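You operate a simulated robot arm through the tools that you are given. There is no shell and no other tool.

The job below is to be done with a simulated robot arm. You get a single attempt, and the scene is never put back.

## Task
Clear the fault and get pump and heating running again.
Fine: pull the lower mushroom button out; Reset works only with both switches at 0.

It is judged by the outcome, as a careful person would: the job done as asked, and still so three seconds after it is handed in. It fails if anything else is knocked over, pushed out of place, dropped, spilled or broken.

## Robot
A 6-joint arm with a two-finger parallel gripper, fixed in place. Base frame: the origin is at the foot of the arm, x ahead of it, y to its left, z up. Readings come in m, degrees, newtons and seconds.
With the tool pointing down near the work surface it reaches from about 0.1 to 0.62 m from the base axis. Its first joint turns from -66.0 to 66.0 degrees. Payload 2.9 kg.
Tool frame: the origin (TCP) lies between the finger pads and is the grasp point; the fingertips stand 0.03 m ahead of it; z points along the fingers, y is the line along which they close. Largest opening 0.11 m; finger width 0.02, thickness 0.01; the body of the gripper, 0.048 by 0.112 m, starts 0.055 m behind the TCP.
Orientation is that of the tool frame in the base frame, as a unit quaternion [w, x, y, z]. With the fingers straight down and closing along the base's y, the tool's x points along the base's -x, its y along +y and its z along -z.

## Interface
- The arm moves only by the tool arm_command. Its argument "rows" is a list of rows, each an object (a shift or turn left out is 0, a gripper value left out holds the last) with "rot": the turn, a rotation vector about the tool's x, y, z in degrees, a list of three; "delta_pos": the shift along the tool's x, y, z in mm, a list of three; "hand": the opening, from 0 (shut) to 1 (fully open). In form: [{"rot": [ax, ay, az], "delta_pos": [dx, dy, dz], "hand": hand}, ...]. A call has 1 to 20 rows; each row is the pose to reach, as a shift and turn from the pose commanded when the call began, along the tool's axes at that moment. Each row takes 0.2 s and may step no farther than 0.05 m and 8.6 degrees from the row before; otherwise, or with a gripper value out of range, the whole call is refused. A pose out of reach is approached as far as the arm can. The call stops where the force on the tool passes 40 N (or 10 N more than at its start, if that is more) or the arm is blocked; 0.2 s more then pass. Each finger travels about 0.108 m/s and halts on what it meets, pressing with about 40 N; the grip force reading is that of the motor and also rises with nothing between the fingers. The clock runs only during rows and for 0.2 s after the last one: add rows that repeat a pose to give the fingers time. It gives the time, the measured TCP pose, the force on the tool (base axes), the opening and the grip force at its end, in the units of the frame above (readings bear some noise), with the torque about the TCP (base axes, N m) and any sound that the robot's microphone picked up, and new pictures: "show" is both (left out), scene, wrist or none.
- Cameras (640 x 400 px; columns grow to the right, rows downward): "scene" is fixed at [0.0514, 0.4237, 1.4054]; the picture's right is [-0.95, -0.32, 0.00], its down [-0.17, 0.51, -0.85] and it looks along [0.27, -0.80, -0.53] (base axes); focal length 214 px, centre (320, 200). "wrist" rides on the gripper at [0.072, 0.017, -0.103] in the tool frame; the picture's right is [-0.23, 0.97, 0.00], its down [-0.76, -0.18, -0.62] and it looks along [-0.61, -0.14, 0.78] (tool axes); focal length 222 px, centre (320, 200). There is no depth. A picture from a camera that has moved, and an enlarged one, comes with that camera's place and axes in the base frame and with its lens. The place of the scene camera against the robot may be out by one fixed shift of up to 0.025 m in any direction.
- inspect(camera, box): a new picture of the part [left, top, right, bottom] of that camera's present view, enlarged. It takes no simulated time.
- close_job(): hands the job in; it is judged then, once.

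Places have to be worked out from the pictures, the camera data and where the tool is seen. Open the gripper and draw the arm clear of the work before you hand the job in, unless the task says otherwise.

The tools are called as name(argument=value, ...) on one line, values as JSON. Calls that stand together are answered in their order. arm_command: Moves the arm, as the interface text tells. Its arguments: {"type":"object","properties":{"rows":{"type":"array","items":{"type":"object","properties":{"rot":{"type":"array","items":{"type":"number"}},"delta_pos":{"type":"array","items":{"type":"number"}},"hand":{"type":"number"}}}},"show":{"type":"string","enum":["both","scene","wrist","none"]}},"required":["rows"]} The other tools are called the same way: inspect (camera, box) takes an enlarged picture of a part of a camera's view; close_job () hands the job in.

At the start:

```text
clock: 0.0
eef_pos: [0.3135, 0.0426, 1.3295]
orientation: [0.001, 0.0, 1.0, -0.001]
wrist_force: [0.6, -0.8, -0.2]
torque: [0.04, -0.01, -0.01]
opening: 0.1102
gripper_force: 0.1
```

scene: 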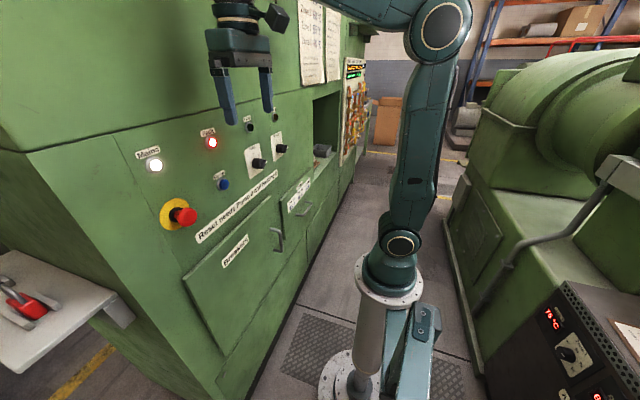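
wrist: 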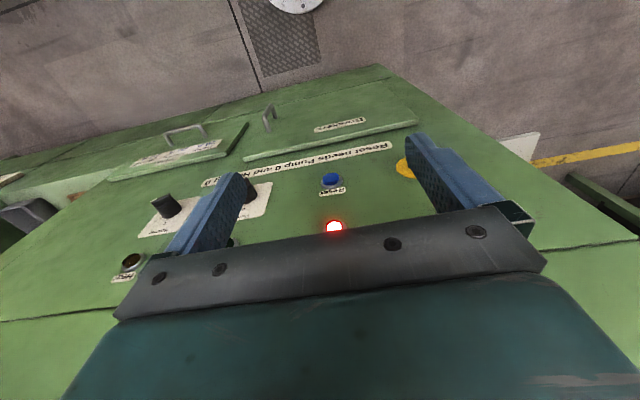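

I'll look closely at the panel first, before moving anything.

inspect(camera="scene", box=[120, 100, 320, 250])

inspect(camera="wrist", box=[80, 100, 480, 300])

inspect(camera="scene", box=[270, 0, 400, 180])

inspect(camera="scene", box=[0, 220, 160, 370])

```text
2.67 times, centred on (220, 175) of scene
camera zoom: at [0.0514, 0.4237, 1.4054], right [-0.95, -0.32, 0.0], down [-0.17, 0.51, -0.85], along [0.27, -0.8, -0.53], focal length 572 px, centre (587, 267)
```

zoom: 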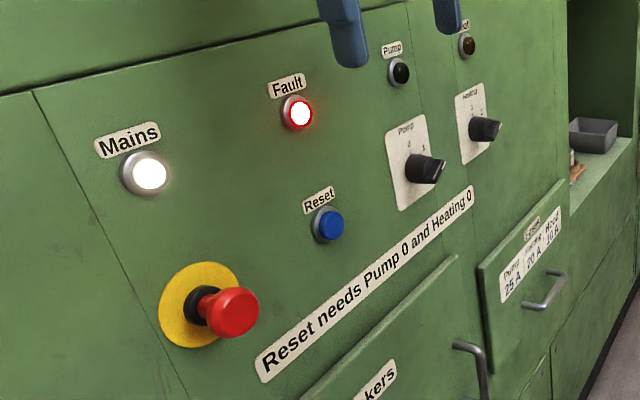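

```text
1.60 times, centred on (280, 200) of wrist
camera zoom: at [0.2403, 0.0586, 1.4336], right [0.23, 0.97, 0.0], down [0.76, -0.18, 0.62], along [0.61, -0.14, -0.78], focal length 355 px, centre (384, 200)
```

zoom: 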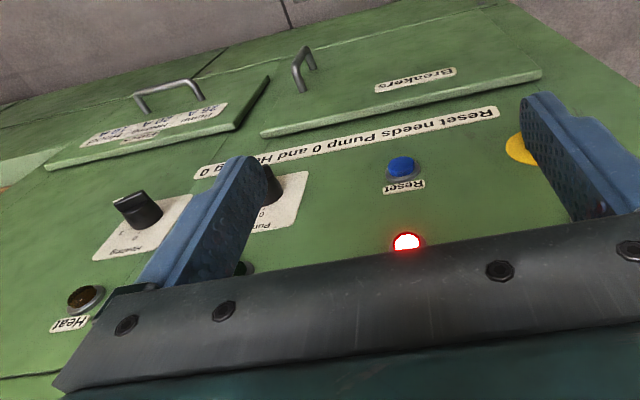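

```text
2.22 times, centred on (335, 90) of scene
camera zoom: at [0.0514, 0.4237, 1.4054], right [-0.95, -0.32, 0.0], down [-0.17, 0.51, -0.85], along [0.27, -0.8, -0.53], focal length 477 px, centre (287, 444)
```

zoom: 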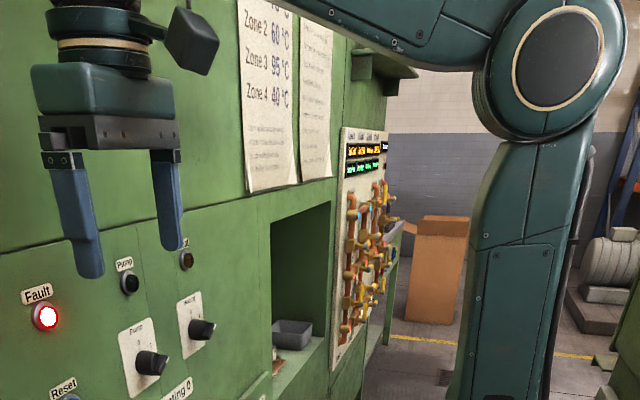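

```text
2.67 times, centred on (80, 295) of scene
camera zoom: at [0.0514, 0.4237, 1.4054], right [-0.95, -0.32, 0.0], down [-0.17, 0.51, -0.85], along [0.27, -0.8, -0.53], focal length 572 px, centre (960, -53)
```

zoom: 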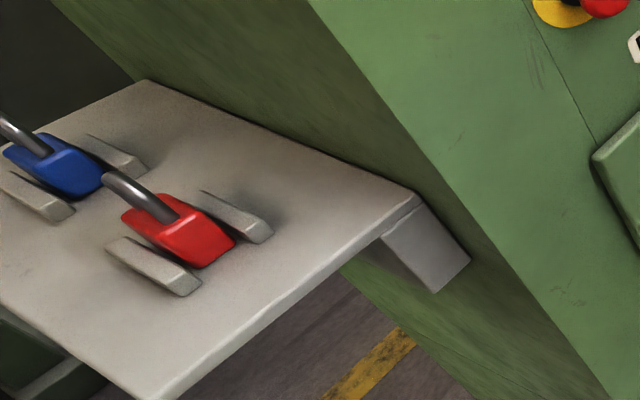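

The panel faces -x at roughly x≈0.46, with a lit Fault lamp, a blue Reset button, a red mushroom at the left, and Pump and Heating selectors. I'll pitch the tool toward the panel so the wrist camera sees the whole panel squarely, staying well clear of it.

arm_command(rows=[{"rot": [0, -7.4, 0], "delta_pos": [6, 0, 18], "hand": 1}, {"rot": [0, -14.8, 0], "delta_pos": [12, 0, 36]}, {"rot": [0, -22.2, 0], "delta_pos": [18, 0, 54]}, {"rot": [0, -29.6, 0], "delta_pos": [24, 0, 72]}, {"rot": [0, -37, 0], "delta_pos": [30, 0, 90]}, {"rot": [0, -44.4, 0], "delta_pos": [36, 0, 108]}, {"rot": [0, -51.8, 0], "delta_pos": [40, 0, 125]}])

```text
clock: 1.6
eef_pos: [0.274, 0.0403, 1.2042]
orientation: [0.439, 0.0, 0.899, 0.0]
wrist_force: [-0.2, -0.2, -1.3]
torque: [0.04, 0.02, -0.02]
opening: 0.1101
gripper_force: 0.1
out of reach, approached as far as the arm can: row 2
camera wrist: at [0.1463, 0.0583, 1.2123], right [0.14, 0.97, 0.18], down [-0.02, -0.18, 0.98], along [0.99, -0.14, 0.0], focal length 222 px, centre (320, 200)
```

scene: 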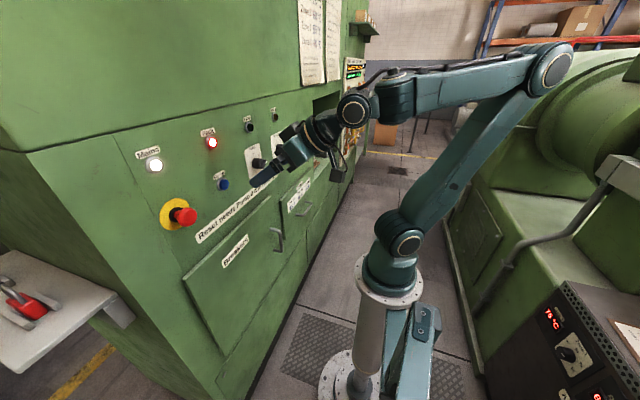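
wrist: 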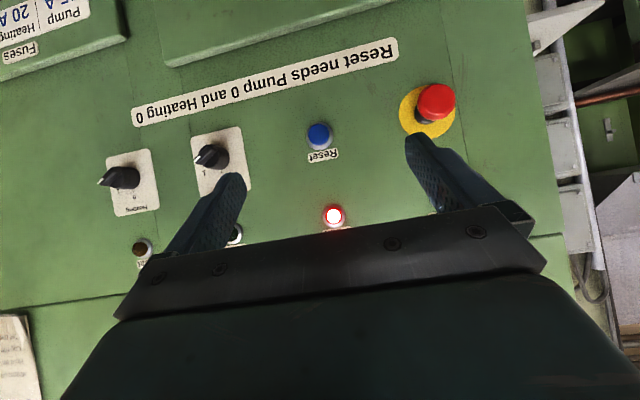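

The tool reached the pose and the wrist camera now sees the panel upside down (image up = base down). I'll zoom in on the switches and the mushroom.

inspect(camera="wrist", box=[80, 110, 260, 260])

inspect(camera="wrist", box=[290, 50, 490, 240])

inspect(camera="scene", box=[130, 110, 310, 240])

```text
2.67 times, centred on (170, 185) of wrist
camera zoom: at [0.1463, 0.0583, 1.2123], right [0.14, 0.97, 0.18], down [-0.02, -0.18, 0.98], along [0.99, -0.14, 0.0], focal length 592 px, centre (720, 240)
```

zoom: 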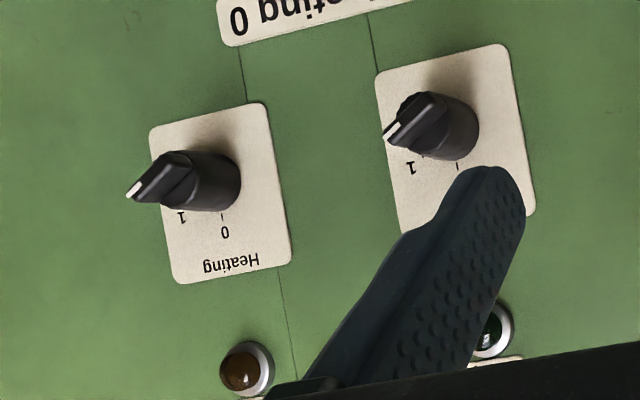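

```text
2.11 times, centred on (390, 145) of wrist
camera zoom: at [0.1463, 0.0583, 1.2123], right [0.14, 0.97, 0.18], down [-0.02, -0.18, 0.98], along [0.99, -0.14, 0.0], focal length 468 px, centre (173, 316)
```

zoom: 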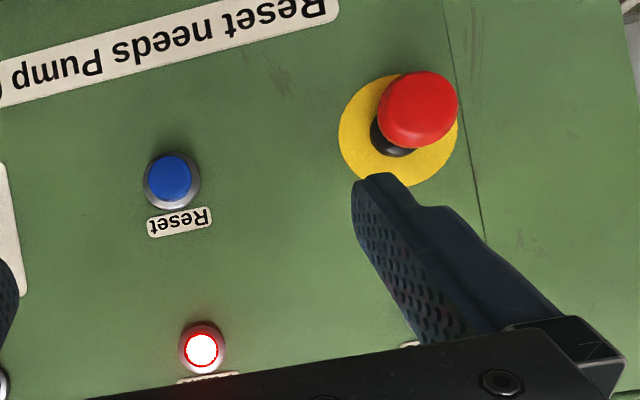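

```text
3.08 times, centred on (220, 175) of scene
camera zoom: at [0.0514, 0.4237, 1.4054], right [-0.95, -0.32, 0.0], down [-0.17, 0.51, -0.85], along [0.27, -0.8, -0.53], focal length 660 px, centre (628, 277)
```

zoom: 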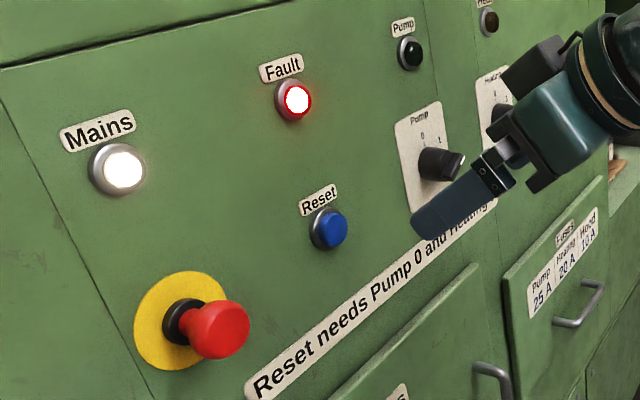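

Both selectors have their white mark at "1" (about 60° clockwise of "0"), and triangulating the two wrist views puts Reset near (0.443, 0.030, 1.127), the mushroom head near (0.42, 0.174, 1.125), Pump near y≈-0.12 and Heating near y≈-0.28. I'll bring the tool fully horizontal in front of the Pump switch, still well short of it.

arm_command(rows=[{"rot": [0, -7.58, 0], "delta_pos": [7.3, -32.7, 17.3], "hand": 1}, {"rot": [0, -15.16, 0], "delta_pos": [14.6, -65.4, 34.7]}, {"rot": [0, -22.74, 0], "delta_pos": [21.8, -98.1, 52.0]}, {"rot": [0, -30.32, 0], "delta_pos": [29.1, -130.8, 69.4]}, {"rot": [0, -37.9, 0], "delta_pos": [36.4, -163.5, 86.7]}])

```text
clock: 3.0
eef_pos: [0.3832, -0.1443, 1.164]
orientation: [0.714, -0.044, 0.699, 0.016]
wrist_force: [-0.7, 0.3, -0.5]
torque: [0.01, 0.02, -0.01]
opening: 0.11
gripper_force: 0.1
out of reach, approached as far as the arm can: row 2, 3, 4, 5
stopped in row 5: the arm was blocked; the commanded pose is now the measured one
camera wrist: at [0.2793, -0.1386, 1.0896], right [-0.09, 0.98, 0.19], down [-0.62, -0.2, 0.76], along [0.78, -0.05, 0.63], focal length 222 px, centre (320, 200)
```

scene: 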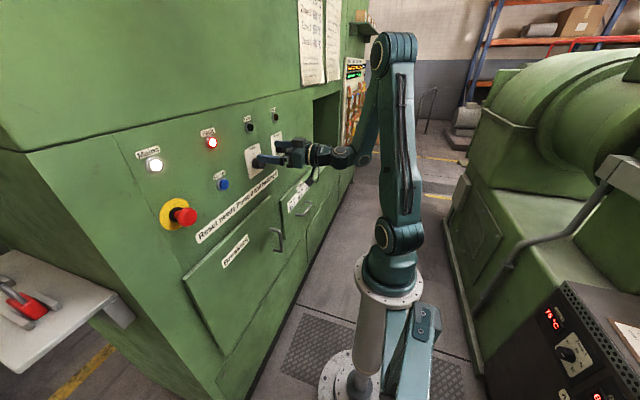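
wrist: 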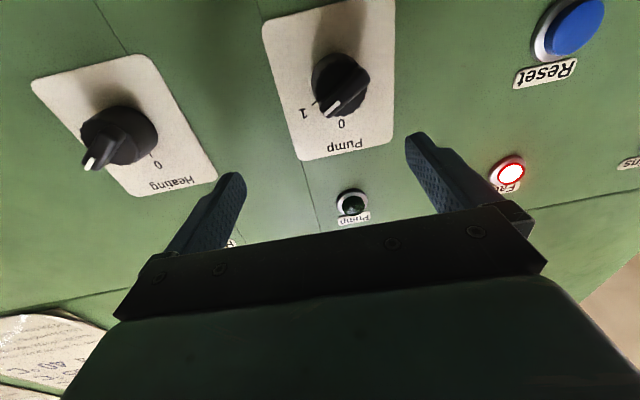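

The arm stopped short of the commanded pose (folding too close to its base), but without contact force; the tool is almost horizontal at (0.383, -0.144, 1.164). I'll zoom in on the switches from here.

inspect(camera="wrist", box=[230, 0, 430, 240])

inspect(camera="wrist", box=[20, 40, 240, 220])

inspect(camera="scene", box=[200, 100, 360, 220])

```text
1.67 times, centred on (330, 120) of wrist
camera zoom: at [0.2793, -0.1386, 1.0896], right [-0.09, 0.98, 0.19], down [-0.62, -0.2, 0.76], along [0.78, -0.05, 0.63], focal length 370 px, centre (303, 333)
```

zoom: 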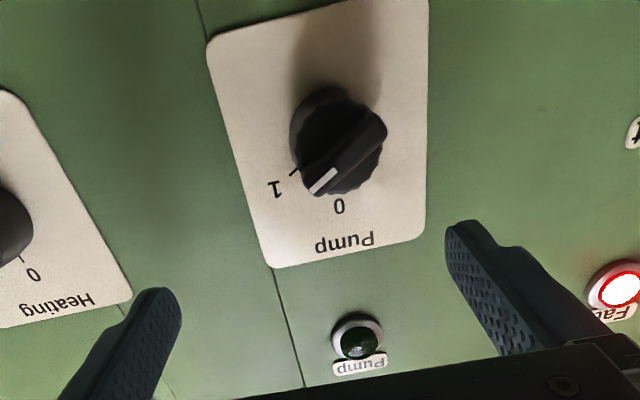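

```text
2.22 times, centred on (130, 130) of wrist
camera zoom: at [0.2793, -0.1386, 1.0896], right [-0.09, 0.98, 0.19], down [-0.62, -0.2, 0.76], along [0.78, -0.05, 0.63], focal length 494 px, centre (742, 356)
```

zoom: 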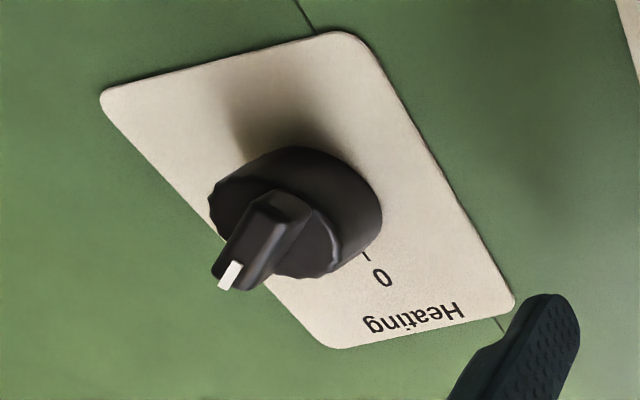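

```text
3.33 times, centred on (280, 160) of scene
camera zoom: at [0.0514, 0.4238, 1.4054], right [-0.95, -0.32, 0.0], down [-0.17, 0.51, -0.85], along [0.27, -0.8, -0.53], focal length 715 px, centre (453, 333)
```

zoom: 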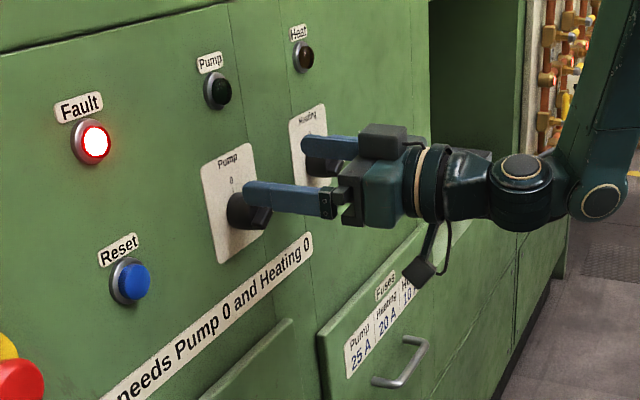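

The zoom shows a knob with a diametral grip bar, white end at "1"; from the labels I place the Pump axis at y≈-0.117, z≈1.126 (front of bar x≈0.415) and Heating at y≈-0.277, same height. Next I straighten the tool and centre it on the Pump knob with fingers wide open, tips just short of it.

arm_command(rows=[{"rot": [2.43, 0.59, 1.14], "delta_pos": [18.5, 14.3, 1.7], "hand": 1}, {"rot": [4.86, 1.18, 2.27], "delta_pos": [37.0, 28.6, 3.4]}])

```text
clock: 3.6
eef_pos: [0.4154, -0.1367, 1.1298]
orientation: [0.707, 0.002, 0.708, 0.001]
wrist_force: [-0.3, -0.4, 0.0]
torque: [-0.02, -0.02, 0.02]
opening: 0.11
gripper_force: 0.0
out of reach, approached as far as the arm can: row 1, 2
camera wrist: at [0.3103, -0.119, 1.0595], right [0.0, 0.97, 0.23], down [-0.62, -0.18, 0.76], along [0.78, -0.15, 0.61], focal length 222 px, centre (320, 200)
```

scene: 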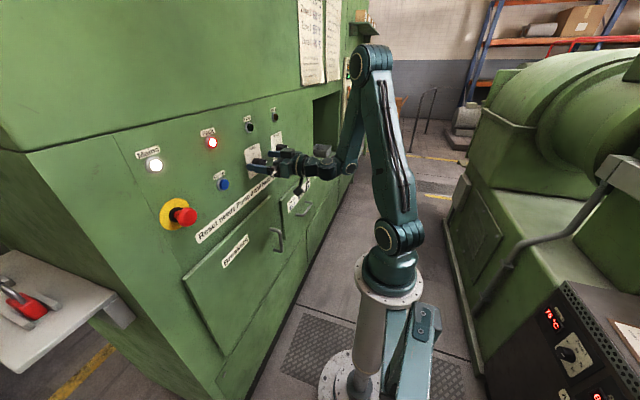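
wrist: 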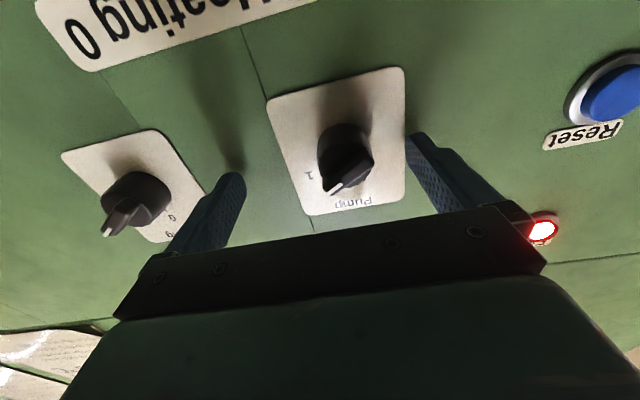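

At a fully horizontal attitude the arm is at its inner reach limit, so it slid outward: the tips now straddle the Pump knob without touching it. I'll back off while pitching the tool about 25° nose-down, which gives the wrist more room.

arm_command(rows=[{"rot": [0, 8.4, 0], "delta_pos": [-4, 0, -9], "hand": 1}, {"rot": [0, 16.8, 0], "delta_pos": [-7, 0, -17]}, {"rot": [0, 25, 0], "delta_pos": [-10, 0, -25]}, {"rot": [0, 25, 0], "delta_pos": [-10, 0, -25]}])

```text
clock: 4.6
eef_pos: [0.3899, -0.1372, 1.1413]
orientation: [0.536, 0.002, 0.844, 0.001]
wrist_force: [-0.5, -0.6, 0.1]
torque: [-0.01, 0.02, 0.02]
opening: 0.11
gripper_force: 0.1
camera wrist: at [0.2636, -0.1207, 1.1204], right [0.1, 0.97, 0.21], down [-0.24, -0.18, 0.95], along [0.97, -0.15, 0.22], focal length 222 px, centre (320, 200)
```

scene: 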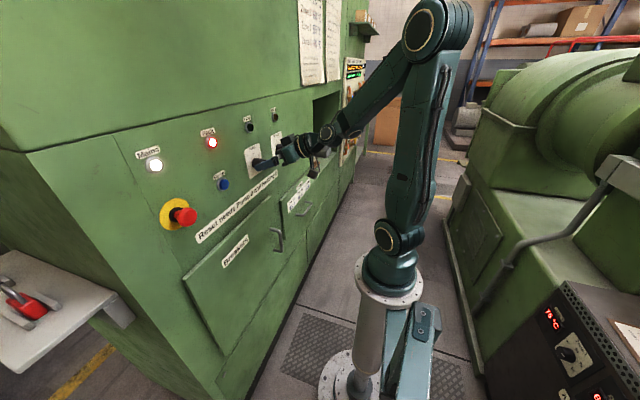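
wrist: 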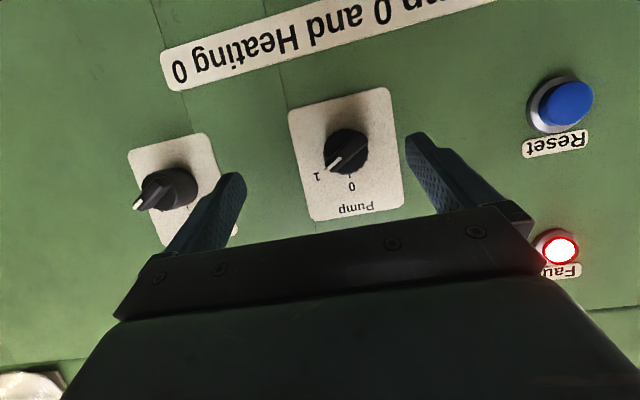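

The pose is now exact: TCP (0.390, -0.137, 1.141), 25° nose-down, nothing touched. I'll zoom in on the Pump knob to refine its geometry.

inspect(camera="wrist", box=[280, 80, 420, 230])

inspect(camera="wrist", box=[120, 120, 260, 260])

inspect(camera="scene", box=[230, 90, 350, 200])

```text
2.67 times, centred on (350, 155) of wrist
camera zoom: at [0.2636, -0.1207, 1.1204], right [0.1, 0.97, 0.21], down [-0.24, -0.18, 0.95], along [0.97, -0.15, 0.22], focal length 592 px, centre (240, 320)
```

zoom: 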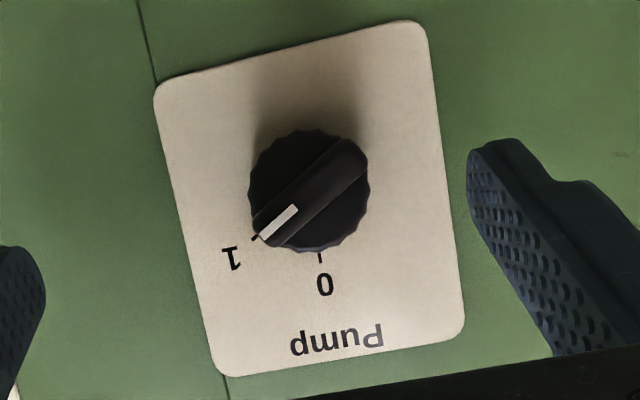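

```text
2.86 times, centred on (190, 190) of wrist
camera zoom: at [0.2636, -0.1207, 1.1204], right [0.1, 0.97, 0.21], down [-0.24, -0.18, 0.95], along [0.97, -0.15, 0.22], focal length 635 px, centre (691, 229)
```

zoom: 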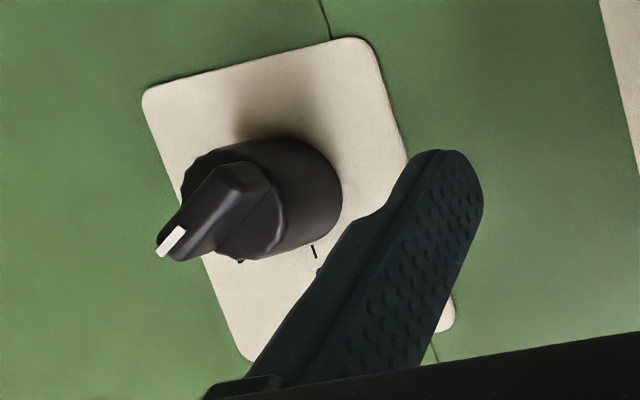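

```text
3.64 times, centred on (290, 145) of scene
camera zoom: at [0.0514, 0.4237, 1.4054], right [-0.95, -0.32, 0.0], down [-0.17, 0.51, -0.85], along [0.27, -0.8, -0.53], focal length 780 px, centre (429, 400)
```

zoom: 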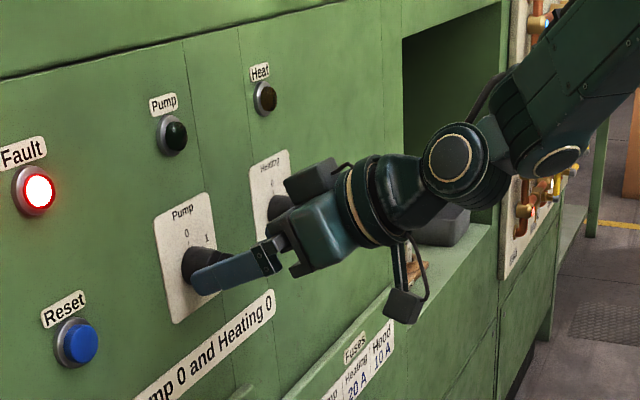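

The Pump bar is about 9 mm wide by 34 mm long, at roughly 60° clockwise, centred near (0.413, -0.119, 1.126). I'll back off ~25 mm and roll the tool 60° about the panel normal so the fingers line up across the bar.

arm_command(rows=[{"rot": [-3.19, 0, 6.79], "delta_pos": [10.5, 0, -22.3], "hand": 0.5}, {"rot": [-6.39, 0, 13.57], "delta_pos": [11.8, 1.3, -21.7]}, {"rot": [-9.58, 0, 20.36], "delta_pos": [13.1, 2.6, -21.1]}, {"rot": [-12.77, 0, 27.14], "delta_pos": [14.4, 3.9, -20.5]}, {"rot": [-15.97, 0, 33.93], "delta_pos": [15.7, 5.2, -19.9]}, {"rot": [-19.16, 0, 40.72], "delta_pos": [17, 6.5, -19.3]}, {"rot": [-22.35, 0, 47.5], "delta_pos": [18.3, 7.8, -18.7]}, {"rot": [-25.55, 0, 54.29], "delta_pos": [19.5, 9, -18]}, {"rot": [-25.55, 0, 54.29], "delta_pos": [19.5, 9, -18]}])

```text
clock: 6.6
eef_pos: [0.3655, -0.1294, 1.131]
orientation: [0.464, 0.271, 0.729, 0.425]
wrist_force: [-0.4, 0.1, 0.1]
torque: [0.0, 0.01, 0.04]
opening: 0.055
gripper_force: 0.1
camera wrist: at [0.2389, -0.1013, 1.1359], right [0.1, 0.3, 0.95], down [-0.24, -0.92, 0.32], along [0.97, -0.26, -0.01], focal length 222 px, centre (320, 200)
```

scene: 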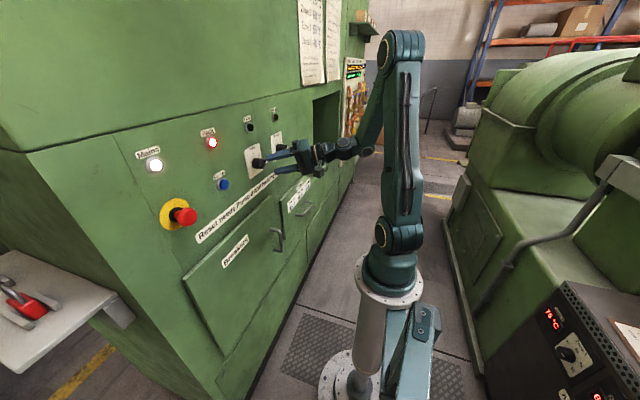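
wrist: 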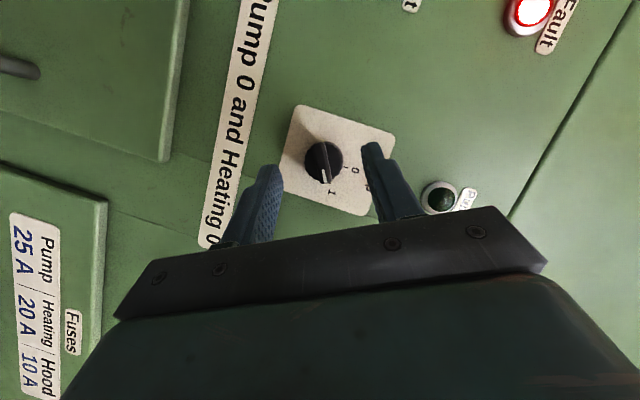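

Rolled cleanly to (0.3655, -0.1294, 1.131). I'll check the bar's alignment with the fingers before moving in.

inspect(camera="wrist", box=[220, 90, 440, 240])

inspect(camera="scene", box=[230, 120, 330, 200])

```text
2.67 times, centred on (330, 165) of wrist
camera zoom: at [0.2389, -0.1013, 1.1359], right [0.1, 0.3, 0.95], down [-0.24, -0.92, 0.32], along [0.97, -0.26, -0.01], focal length 592 px, centre (293, 293)
```

zoom: 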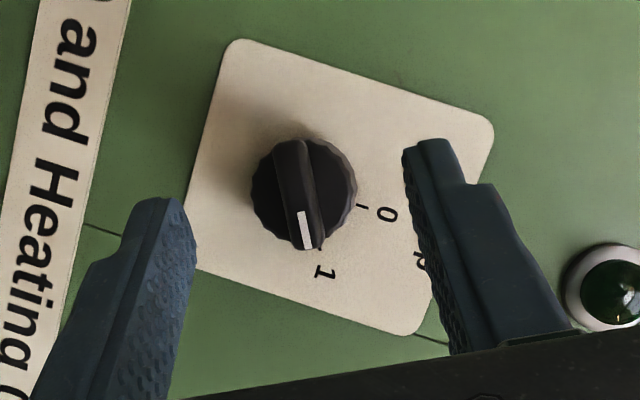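

```text
5.00 times, centred on (280, 160) of scene
camera zoom: at [0.0514, 0.4237, 1.4054], right [-0.95, -0.32, 0.0], down [-0.17, 0.51, -0.85], along [0.27, -0.8, -0.53], focal length 1072 px, centre (520, 400)
```

zoom: 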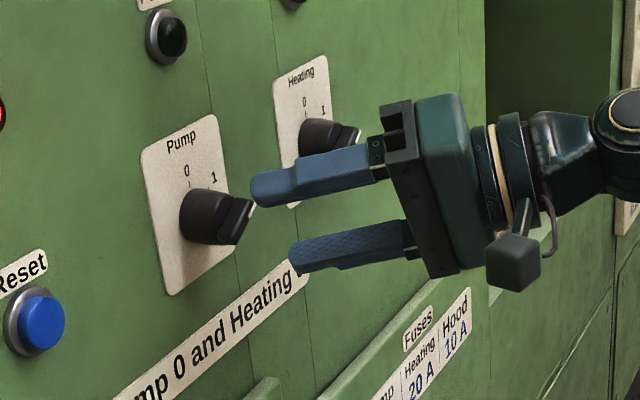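

Fingers bracket the bar well and the bar lies along the tool's x-axis within a few degrees. I'll advance 26 mm straight into the panel direction so the tips sit either side of the bar.

arm_command(rows=[{"delta_pos": [-4, 0.2, 9.2]}, {"delta_pos": [-8, 0.4, 18.4]}, {"delta_pos": [-10.3, 0.5, 24]}])

inspect(camera="wrist", box=[220, 90, 440, 240])

inspect(camera="scene", box=[230, 120, 330, 200])

```text
clock: 7.4
eef_pos: [0.3912, -0.1281, 1.1306]
orientation: [0.465, 0.269, 0.729, 0.423]
wrist_force: [-0.4, 0.7, 0.0]
torque: [0.0, 0.0, 0.02]
opening: 0.055
gripper_force: 0.0
camera wrist: at [0.266, -0.1005, 1.1358], right [0.1, 0.3, 0.95], down [-0.24, -0.92, 0.32], along [0.97, -0.26, -0.01], focal length 222 px, centre (320, 200)
```

scene: 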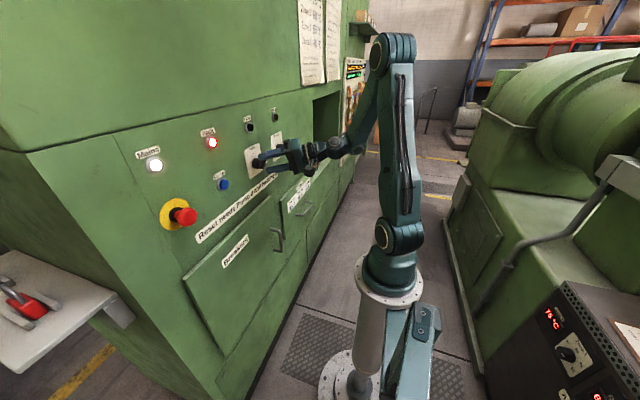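
wrist: 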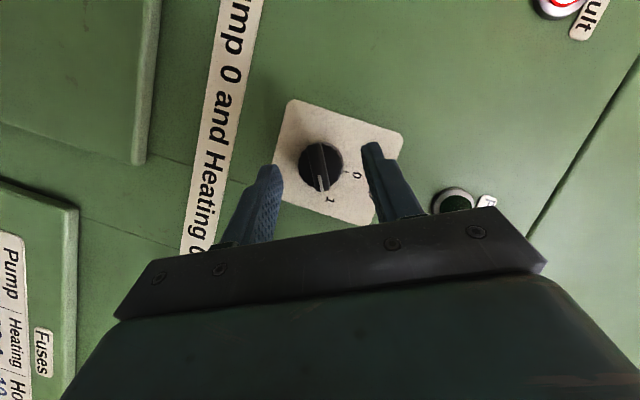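

```text
2.67 times, centred on (330, 165) of wrist
camera zoom: at [0.266, -0.1005, 1.1358], right [0.1, 0.3, 0.95], down [-0.24, -0.92, 0.32], along [0.97, -0.26, -0.01], focal length 592 px, centre (293, 293)
```

zoom: 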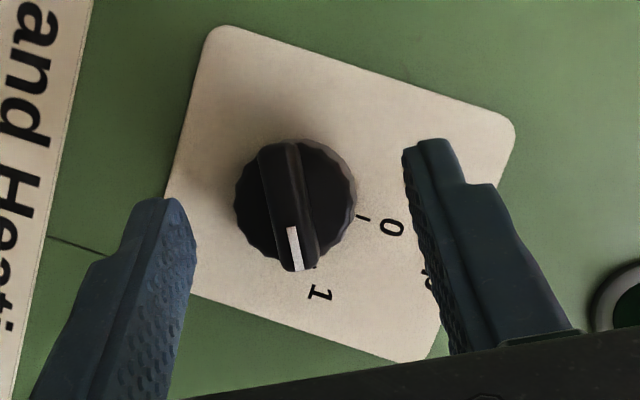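

```text
5.00 times, centred on (280, 160) of scene
camera zoom: at [0.0514, 0.4237, 1.4054], right [-0.95, -0.32, 0.0], down [-0.17, 0.51, -0.85], along [0.27, -0.8, -0.53], focal length 1072 px, centre (520, 400)
```

zoom: 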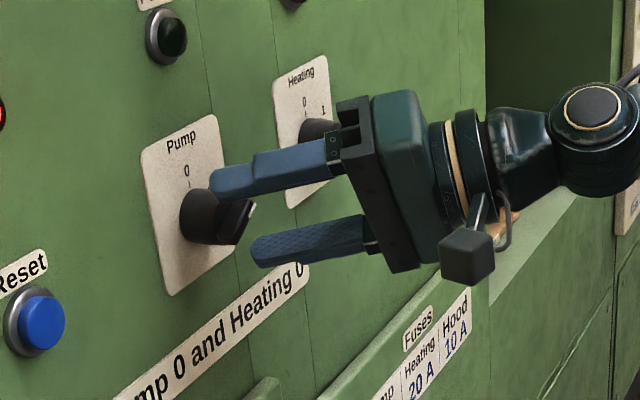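

The tips now overlap the bar by about 9 mm, centred on it, with no contact force. I'll close the fingers on the bar.

arm_command(rows=[{"hand": 0}, {"hand": 0}, {"hand": 0}, {"hand": 0}])

inspect(camera="wrist", box=[220, 90, 440, 240])

inspect(camera="scene", box=[230, 120, 330, 200])

```text
clock: 8.4
eef_pos: [0.392, -0.1282, 1.1297]
orientation: [0.464, 0.27, 0.73, 0.422]
wrist_force: [4.3, -4.0, -13.9]
torque: [-0.32, 0.06, -0.45]
opening: 0.0095
gripper_force: 45.0
camera wrist: at [0.266, -0.1009, 1.1351], right [0.1, 0.3, 0.95], down [-0.24, -0.92, 0.32], along [0.96, -0.26, -0.02], focal length 222 px, centre (320, 200)
```

scene: 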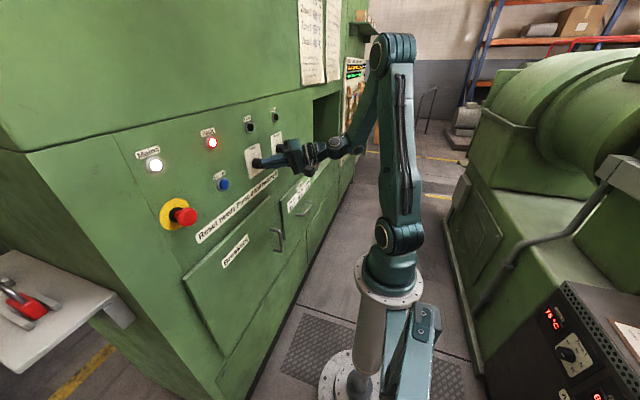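
wrist: 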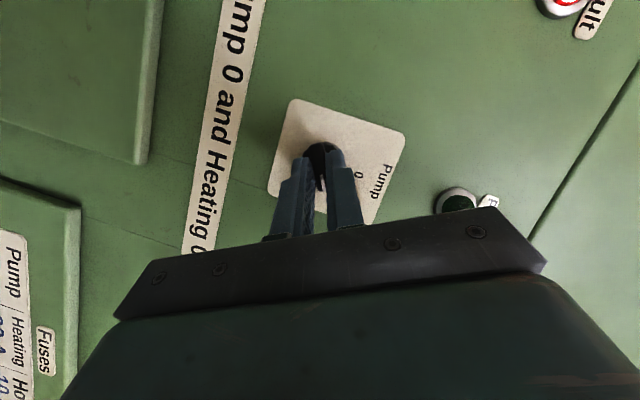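

```text
2.67 times, centred on (330, 165) of wrist
camera zoom: at [0.266, -0.1009, 1.1351], right [0.1, 0.3, 0.95], down [-0.24, -0.92, 0.32], along [0.96, -0.26, -0.02], focal length 592 px, centre (293, 293)
```

zoom: 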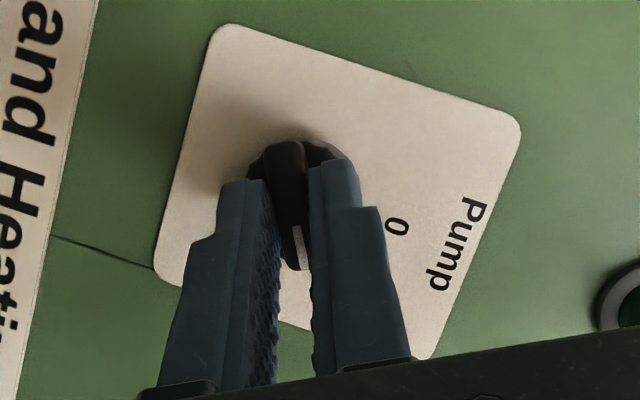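

```text
5.00 times, centred on (280, 160) of scene
camera zoom: at [0.0517, 0.4235, 1.4054], right [-0.95, -0.32, 0.0], down [-0.17, 0.51, -0.85], along [0.27, -0.8, -0.53], focal length 1072 px, centre (520, 400)
```

zoom: 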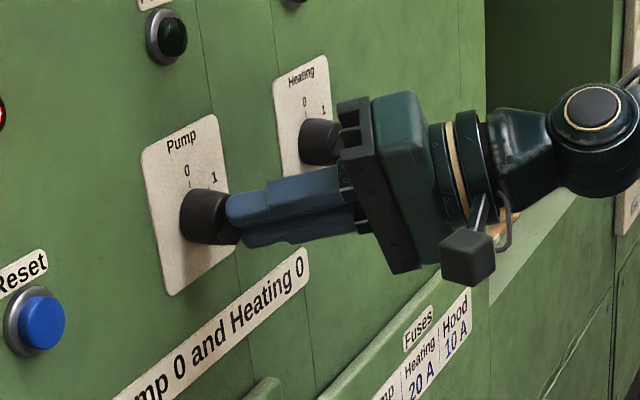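

Firm grip: opening 9.5 mm at 45 N. Now I rotate the tool 60° counter-clockwise about the knob's axis, tracking the TCP arc around it.

arm_command(rows=[{"rot": [3.18, 0, -6.8], "delta_pos": [0.25, 0.45, 0.11], "hand": 0}, {"rot": [6.36, 0, -13.6], "delta_pos": [0.49, 1.8, 0.23]}, {"rot": [9.54, 0, -20.4], "delta_pos": [0.9, 3.11, 0.41]}, {"rot": [12.72, 0, -27.2], "delta_pos": [1.45, 4.35, 0.67]}, {"rot": [15.9, 0, -34.0], "delta_pos": [2.15, 5.51, 1.0]}, {"rot": [19.08, 0, -40.8], "delta_pos": [2.97, 6.54, 1.38]}, {"rot": [22.26, 0, -47.6], "delta_pos": [3.92, 7.46, 1.82]}, {"rot": [25.44, 0, -54.4], "delta_pos": [4.95, 8.22, 2.3]}, {"rot": [25.44, 0, -54.4], "delta_pos": [4.95, 8.22, 2.3]}])

inspect(camera="wrist", box=[220, 90, 440, 240])

inspect(camera="scene", box=[230, 120, 330, 200])

```text
clock: 10.4
eef_pos: [0.3922, -0.1203, 1.1356]
orientation: [0.536, 0.001, 0.844, 0.0]
wrist_force: [29.7, -12.6, -18.2]
torque: [-0.14, 0.05, -0.24]
opening: 0.01
gripper_force: 45.1
camera wrist: at [0.2658, -0.1027, 1.1144], right [0.1, 0.97, 0.21], down [-0.24, -0.18, 0.95], along [0.97, -0.14, 0.22], focal length 222 px, centre (320, 200)
```

scene: 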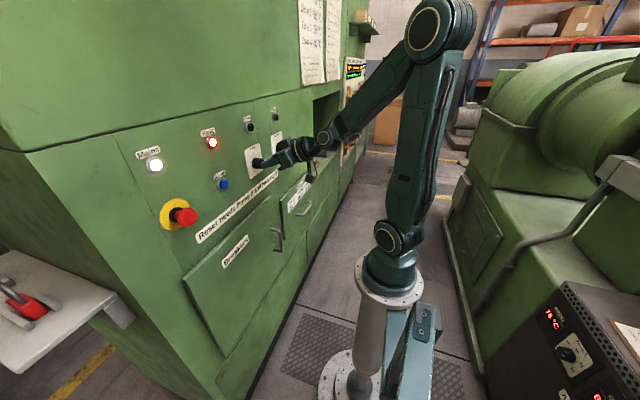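
wrist: 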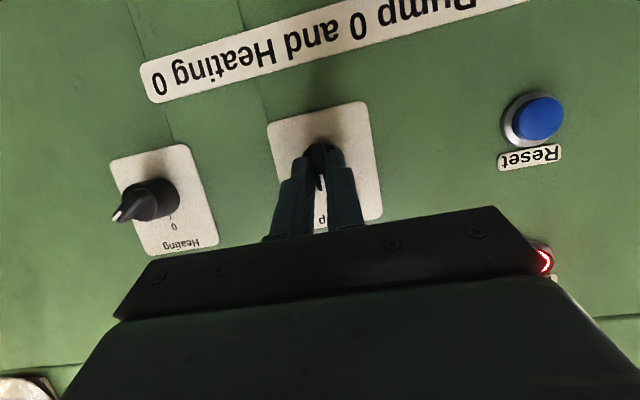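

```text
2.67 times, centred on (330, 165) of wrist
camera zoom: at [0.2658, -0.1027, 1.1144], right [0.1, 0.97, 0.21], down [-0.24, -0.18, 0.95], along [0.97, -0.14, 0.22], focal length 592 px, centre (293, 293)
```

zoom: 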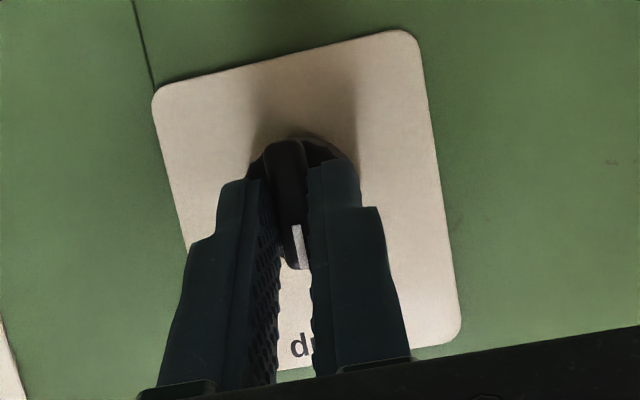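

```text
5.00 times, centred on (280, 160) of scene
camera zoom: at [0.0526, 0.4232, 1.4055], right [-0.95, -0.32, 0.0], down [-0.17, 0.51, -0.85], along [0.27, -0.8, -0.53], focal length 1072 px, centre (520, 400)
```

zoom: 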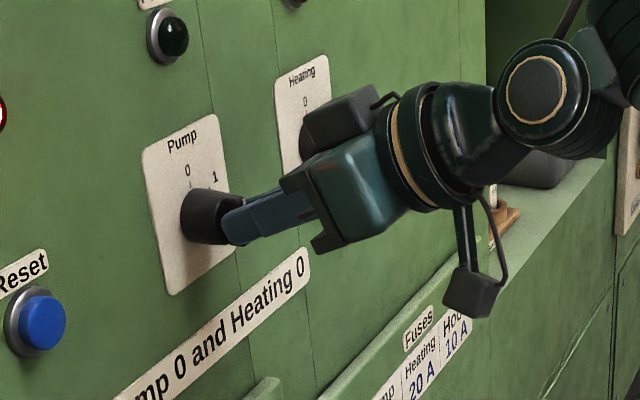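

The bar is now vertical (at 0), with some side load built up in the grip. I'll open the fingers in place to release it.

arm_command(rows=[{"hand": 0.5}, {"hand": 0.5}, {"hand": 0.5}])

inspect(camera="wrist", box=[220, 90, 440, 240])

inspect(camera="scene", box=[230, 90, 330, 200])

```text
clock: 11.2
eef_pos: [0.39, -0.1199, 1.1365]
orientation: [0.537, 0.0, 0.843, 0.002]
wrist_force: [-0.1, -0.3, 0.6]
torque: [-0.02, 0.0, 0.01]
opening: 0.0548
gripper_force: 0.1
camera wrist: at [0.2648, -0.1018, 1.115], right [0.1, 0.97, 0.21], down [-0.24, -0.18, 0.95], along [0.97, -0.14, 0.22], focal length 222 px, centre (320, 200)
```

scene: 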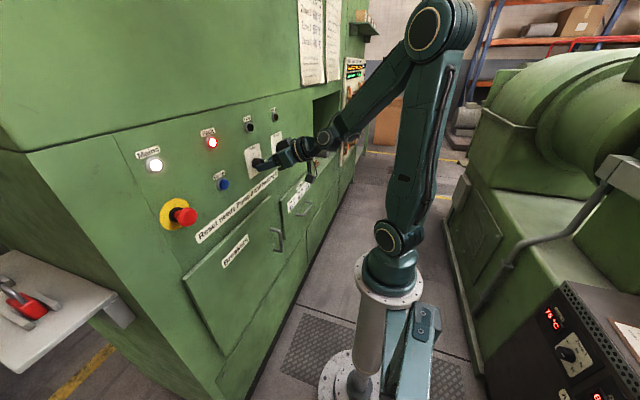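
wrist: 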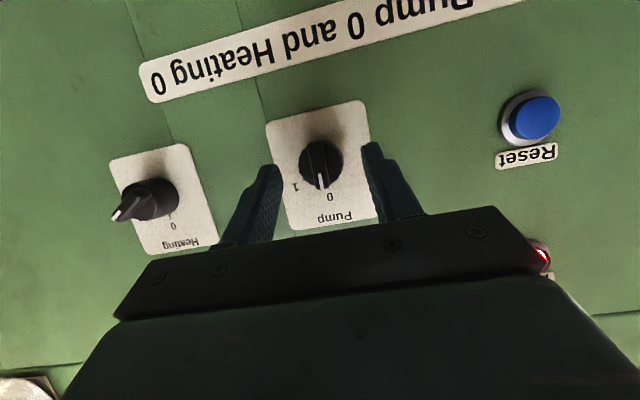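

```text
2.67 times, centred on (330, 165) of wrist
camera zoom: at [0.2648, -0.1018, 1.115], right [0.1, 0.97, 0.21], down [-0.24, -0.18, 0.95], along [0.97, -0.14, 0.22], focal length 592 px, centre (293, 293)
```

zoom: 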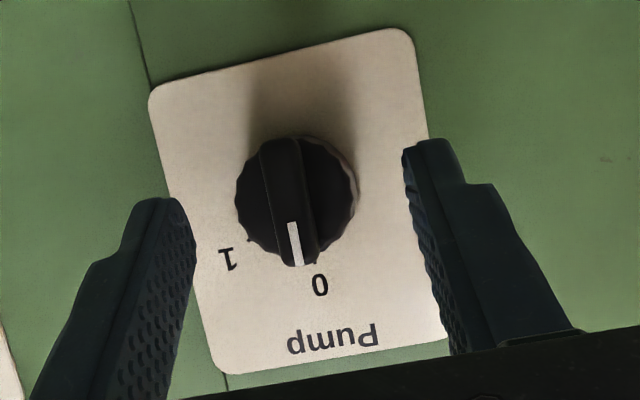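

```text
3.64 times, centred on (280, 145) of scene
camera zoom: at [0.0514, 0.4237, 1.4054], right [-0.95, -0.32, 0.0], down [-0.17, 0.51, -0.85], along [0.27, -0.8, -0.53], focal length 780 px, centre (466, 400)
```

zoom: 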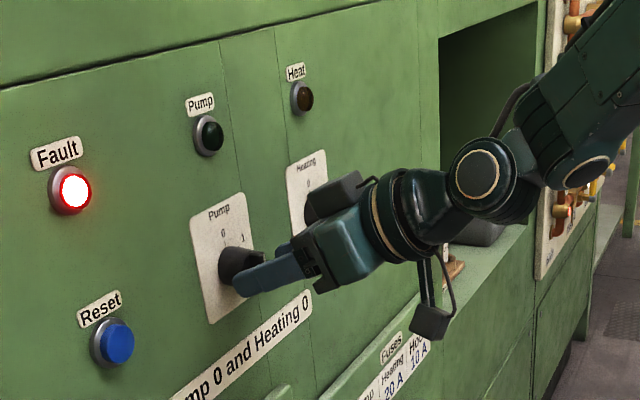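

Pump now stands at 0, and the tool is free (forces near zero). I'll back off 30 mm, then slide over to the Heating switch while levelling the tool.

arm_command(rows=[{"rot": [0, 0, 0], "delta_pos": [12.7, 0, -27.2], "hand": 0.5}, {"rot": [0, -6.25, 0], "delta_pos": [15.1, -39.5, -26.1]}, {"rot": [0, -12.5, 0], "delta_pos": [17.5, -79, -25]}, {"rot": [0, -18.75, 0], "delta_pos": [19.8, -118.5, -23.9]}, {"rot": [0, -25, 0], "delta_pos": [22.2, -158, -22.8]}, {"rot": [0, -25, 0], "delta_pos": [22.2, -158, -22.8]}])

inspect(camera="wrist", box=[220, 60, 440, 240])

inspect(camera="scene", box=[230, 90, 350, 200])

```text
clock: 12.3
eef_pos: [0.3817, -0.2379, 1.1264]
orientation: [0.684, 0.004, 0.729, 0.003]
wrist_force: [-33.5, 11.4, 5.8]
torque: [-0.36, -0.33, -0.82]
opening: 0.0495
gripper_force: 0.0
out of reach, approached as far as the arm can: row 4, 5
stopped in row 5: the force on the tool passed its limit at 66 N (the readings are from after the stop); the commanded pose is now the measured one
camera wrist: at [0.2724, -0.2203, 1.062], right [0.01, 0.97, 0.24], down [-0.57, -0.19, 0.8], along [0.82, -0.15, 0.55], focal length 222 px, centre (320, 200)
```

scene: 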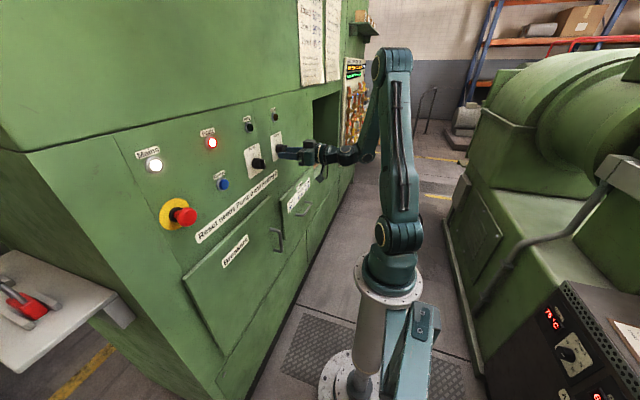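
wrist: 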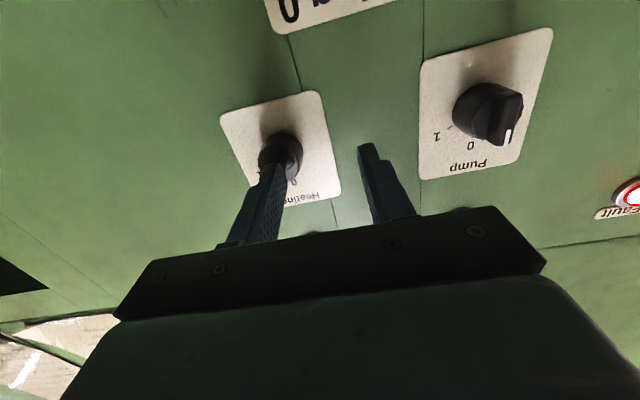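

```text
2.22 times, centred on (330, 150) of wrist
camera zoom: at [0.2724, -0.2203, 1.062], right [0.01, 0.97, 0.24], down [-0.57, -0.19, 0.8], along [0.82, -0.15, 0.55], focal length 494 px, centre (298, 311)
```

zoom: 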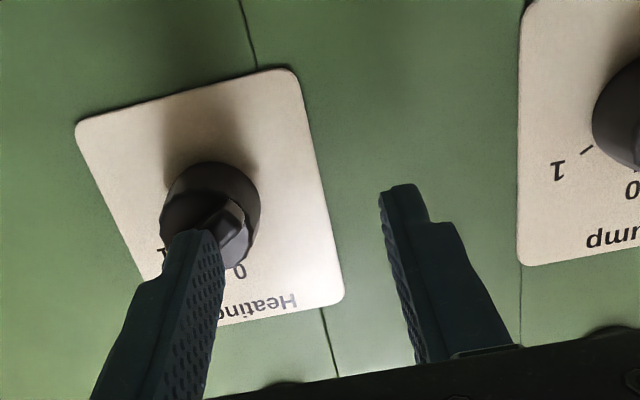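

```text
3.64 times, centred on (290, 145) of scene
camera zoom: at [0.0502, 0.4242, 1.4053], right [-0.95, -0.32, 0.0], down [-0.17, 0.51, -0.85], along [0.27, -0.8, -0.53], focal length 780 px, centre (429, 400)
```

zoom: 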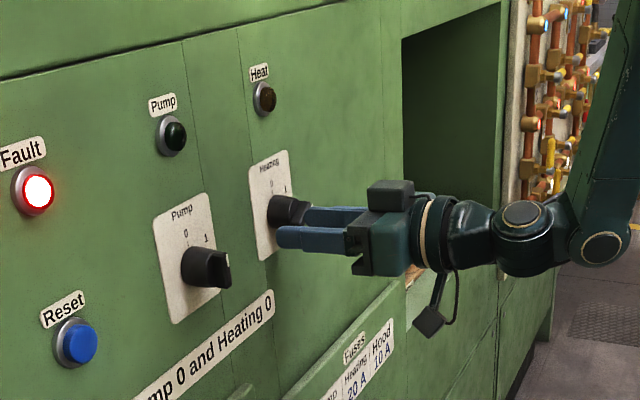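

The levelled pose was out of reach for the base joint, so the arm slid inward and a fingertip bumped the front of the Heating bar; it stopped by itself. I'll retreat gently, yawing and pitching the tool so the wrist has room, and then check the knob.

arm_command(rows=[{"rot": [7, 3, 0], "delta_pos": [0.6, 8, -10]}, {"rot": [10, 10, 0], "delta_pos": [-1.8, 20, -18.2]}, {"rot": [10, 17, 0], "delta_pos": [-4.4, 35, -25.3]}, {"rot": [10, 22, 0], "delta_pos": [-4.4, 35, -25.3]}])

inspect(camera="scene", box=[230, 90, 350, 200])

inspect(camera="wrist", box=[120, 90, 340, 250])

```text
clock: 13.3
eef_pos: [0.3593, -0.2044, 1.1317]
orientation: [0.529, 0.062, 0.844, -0.06]
wrist_force: [0.0, 0.4, 0.1]
torque: [-0.01, -0.04, -0.03]
opening: 0.055
gripper_force: 0.1
camera wrist: at [0.2369, -0.1672, 1.1121], right [0.26, 0.95, 0.17], down [-0.25, -0.1, 0.96], along [0.93, -0.29, 0.21], focal length 222 px, centre (320, 200)
```

scene: 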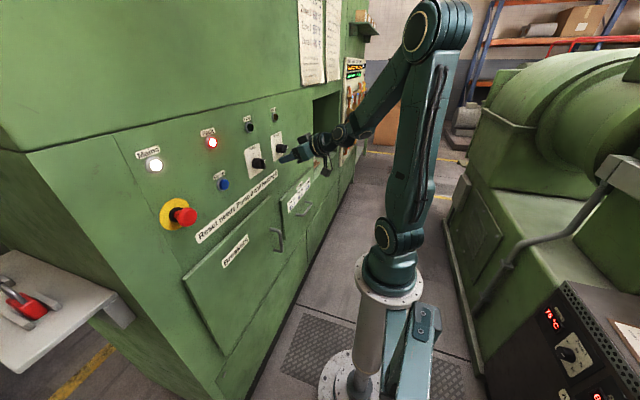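
wrist: 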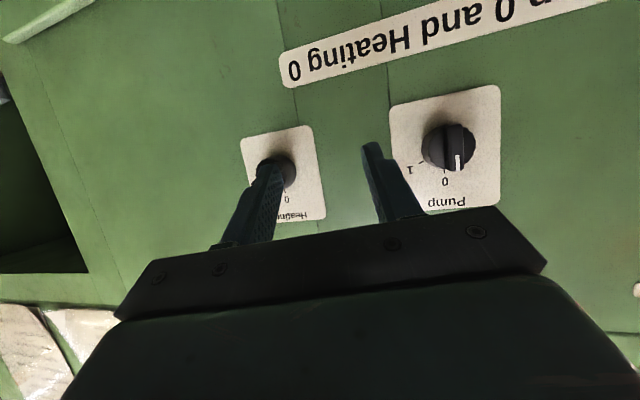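

```text
3.64 times, centred on (290, 145) of scene
camera zoom: at [0.0514, 0.4237, 1.4054], right [-0.95, -0.32, 0.0], down [-0.17, 0.51, -0.85], along [0.27, -0.8, -0.53], focal length 780 px, centre (429, 400)
```

zoom: 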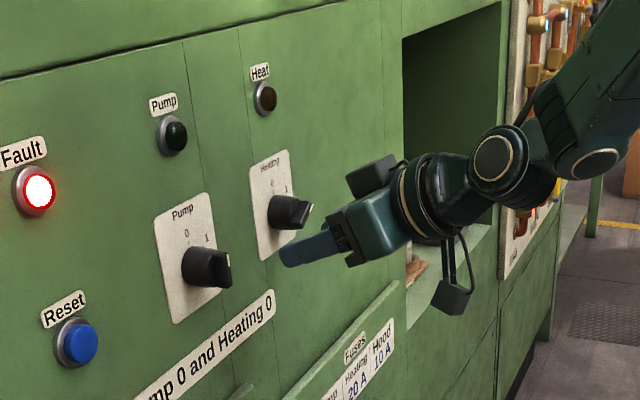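

```text
2.50 times, centred on (230, 170) of wrist
camera zoom: at [0.2369, -0.1672, 1.1121], right [0.26, 0.95, 0.17], down [-0.25, -0.1, 0.96], along [0.93, -0.29, 0.21], focal length 555 px, centre (545, 275)
```

zoom: 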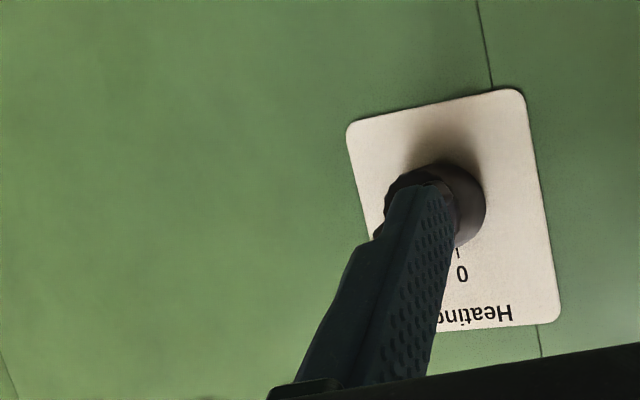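

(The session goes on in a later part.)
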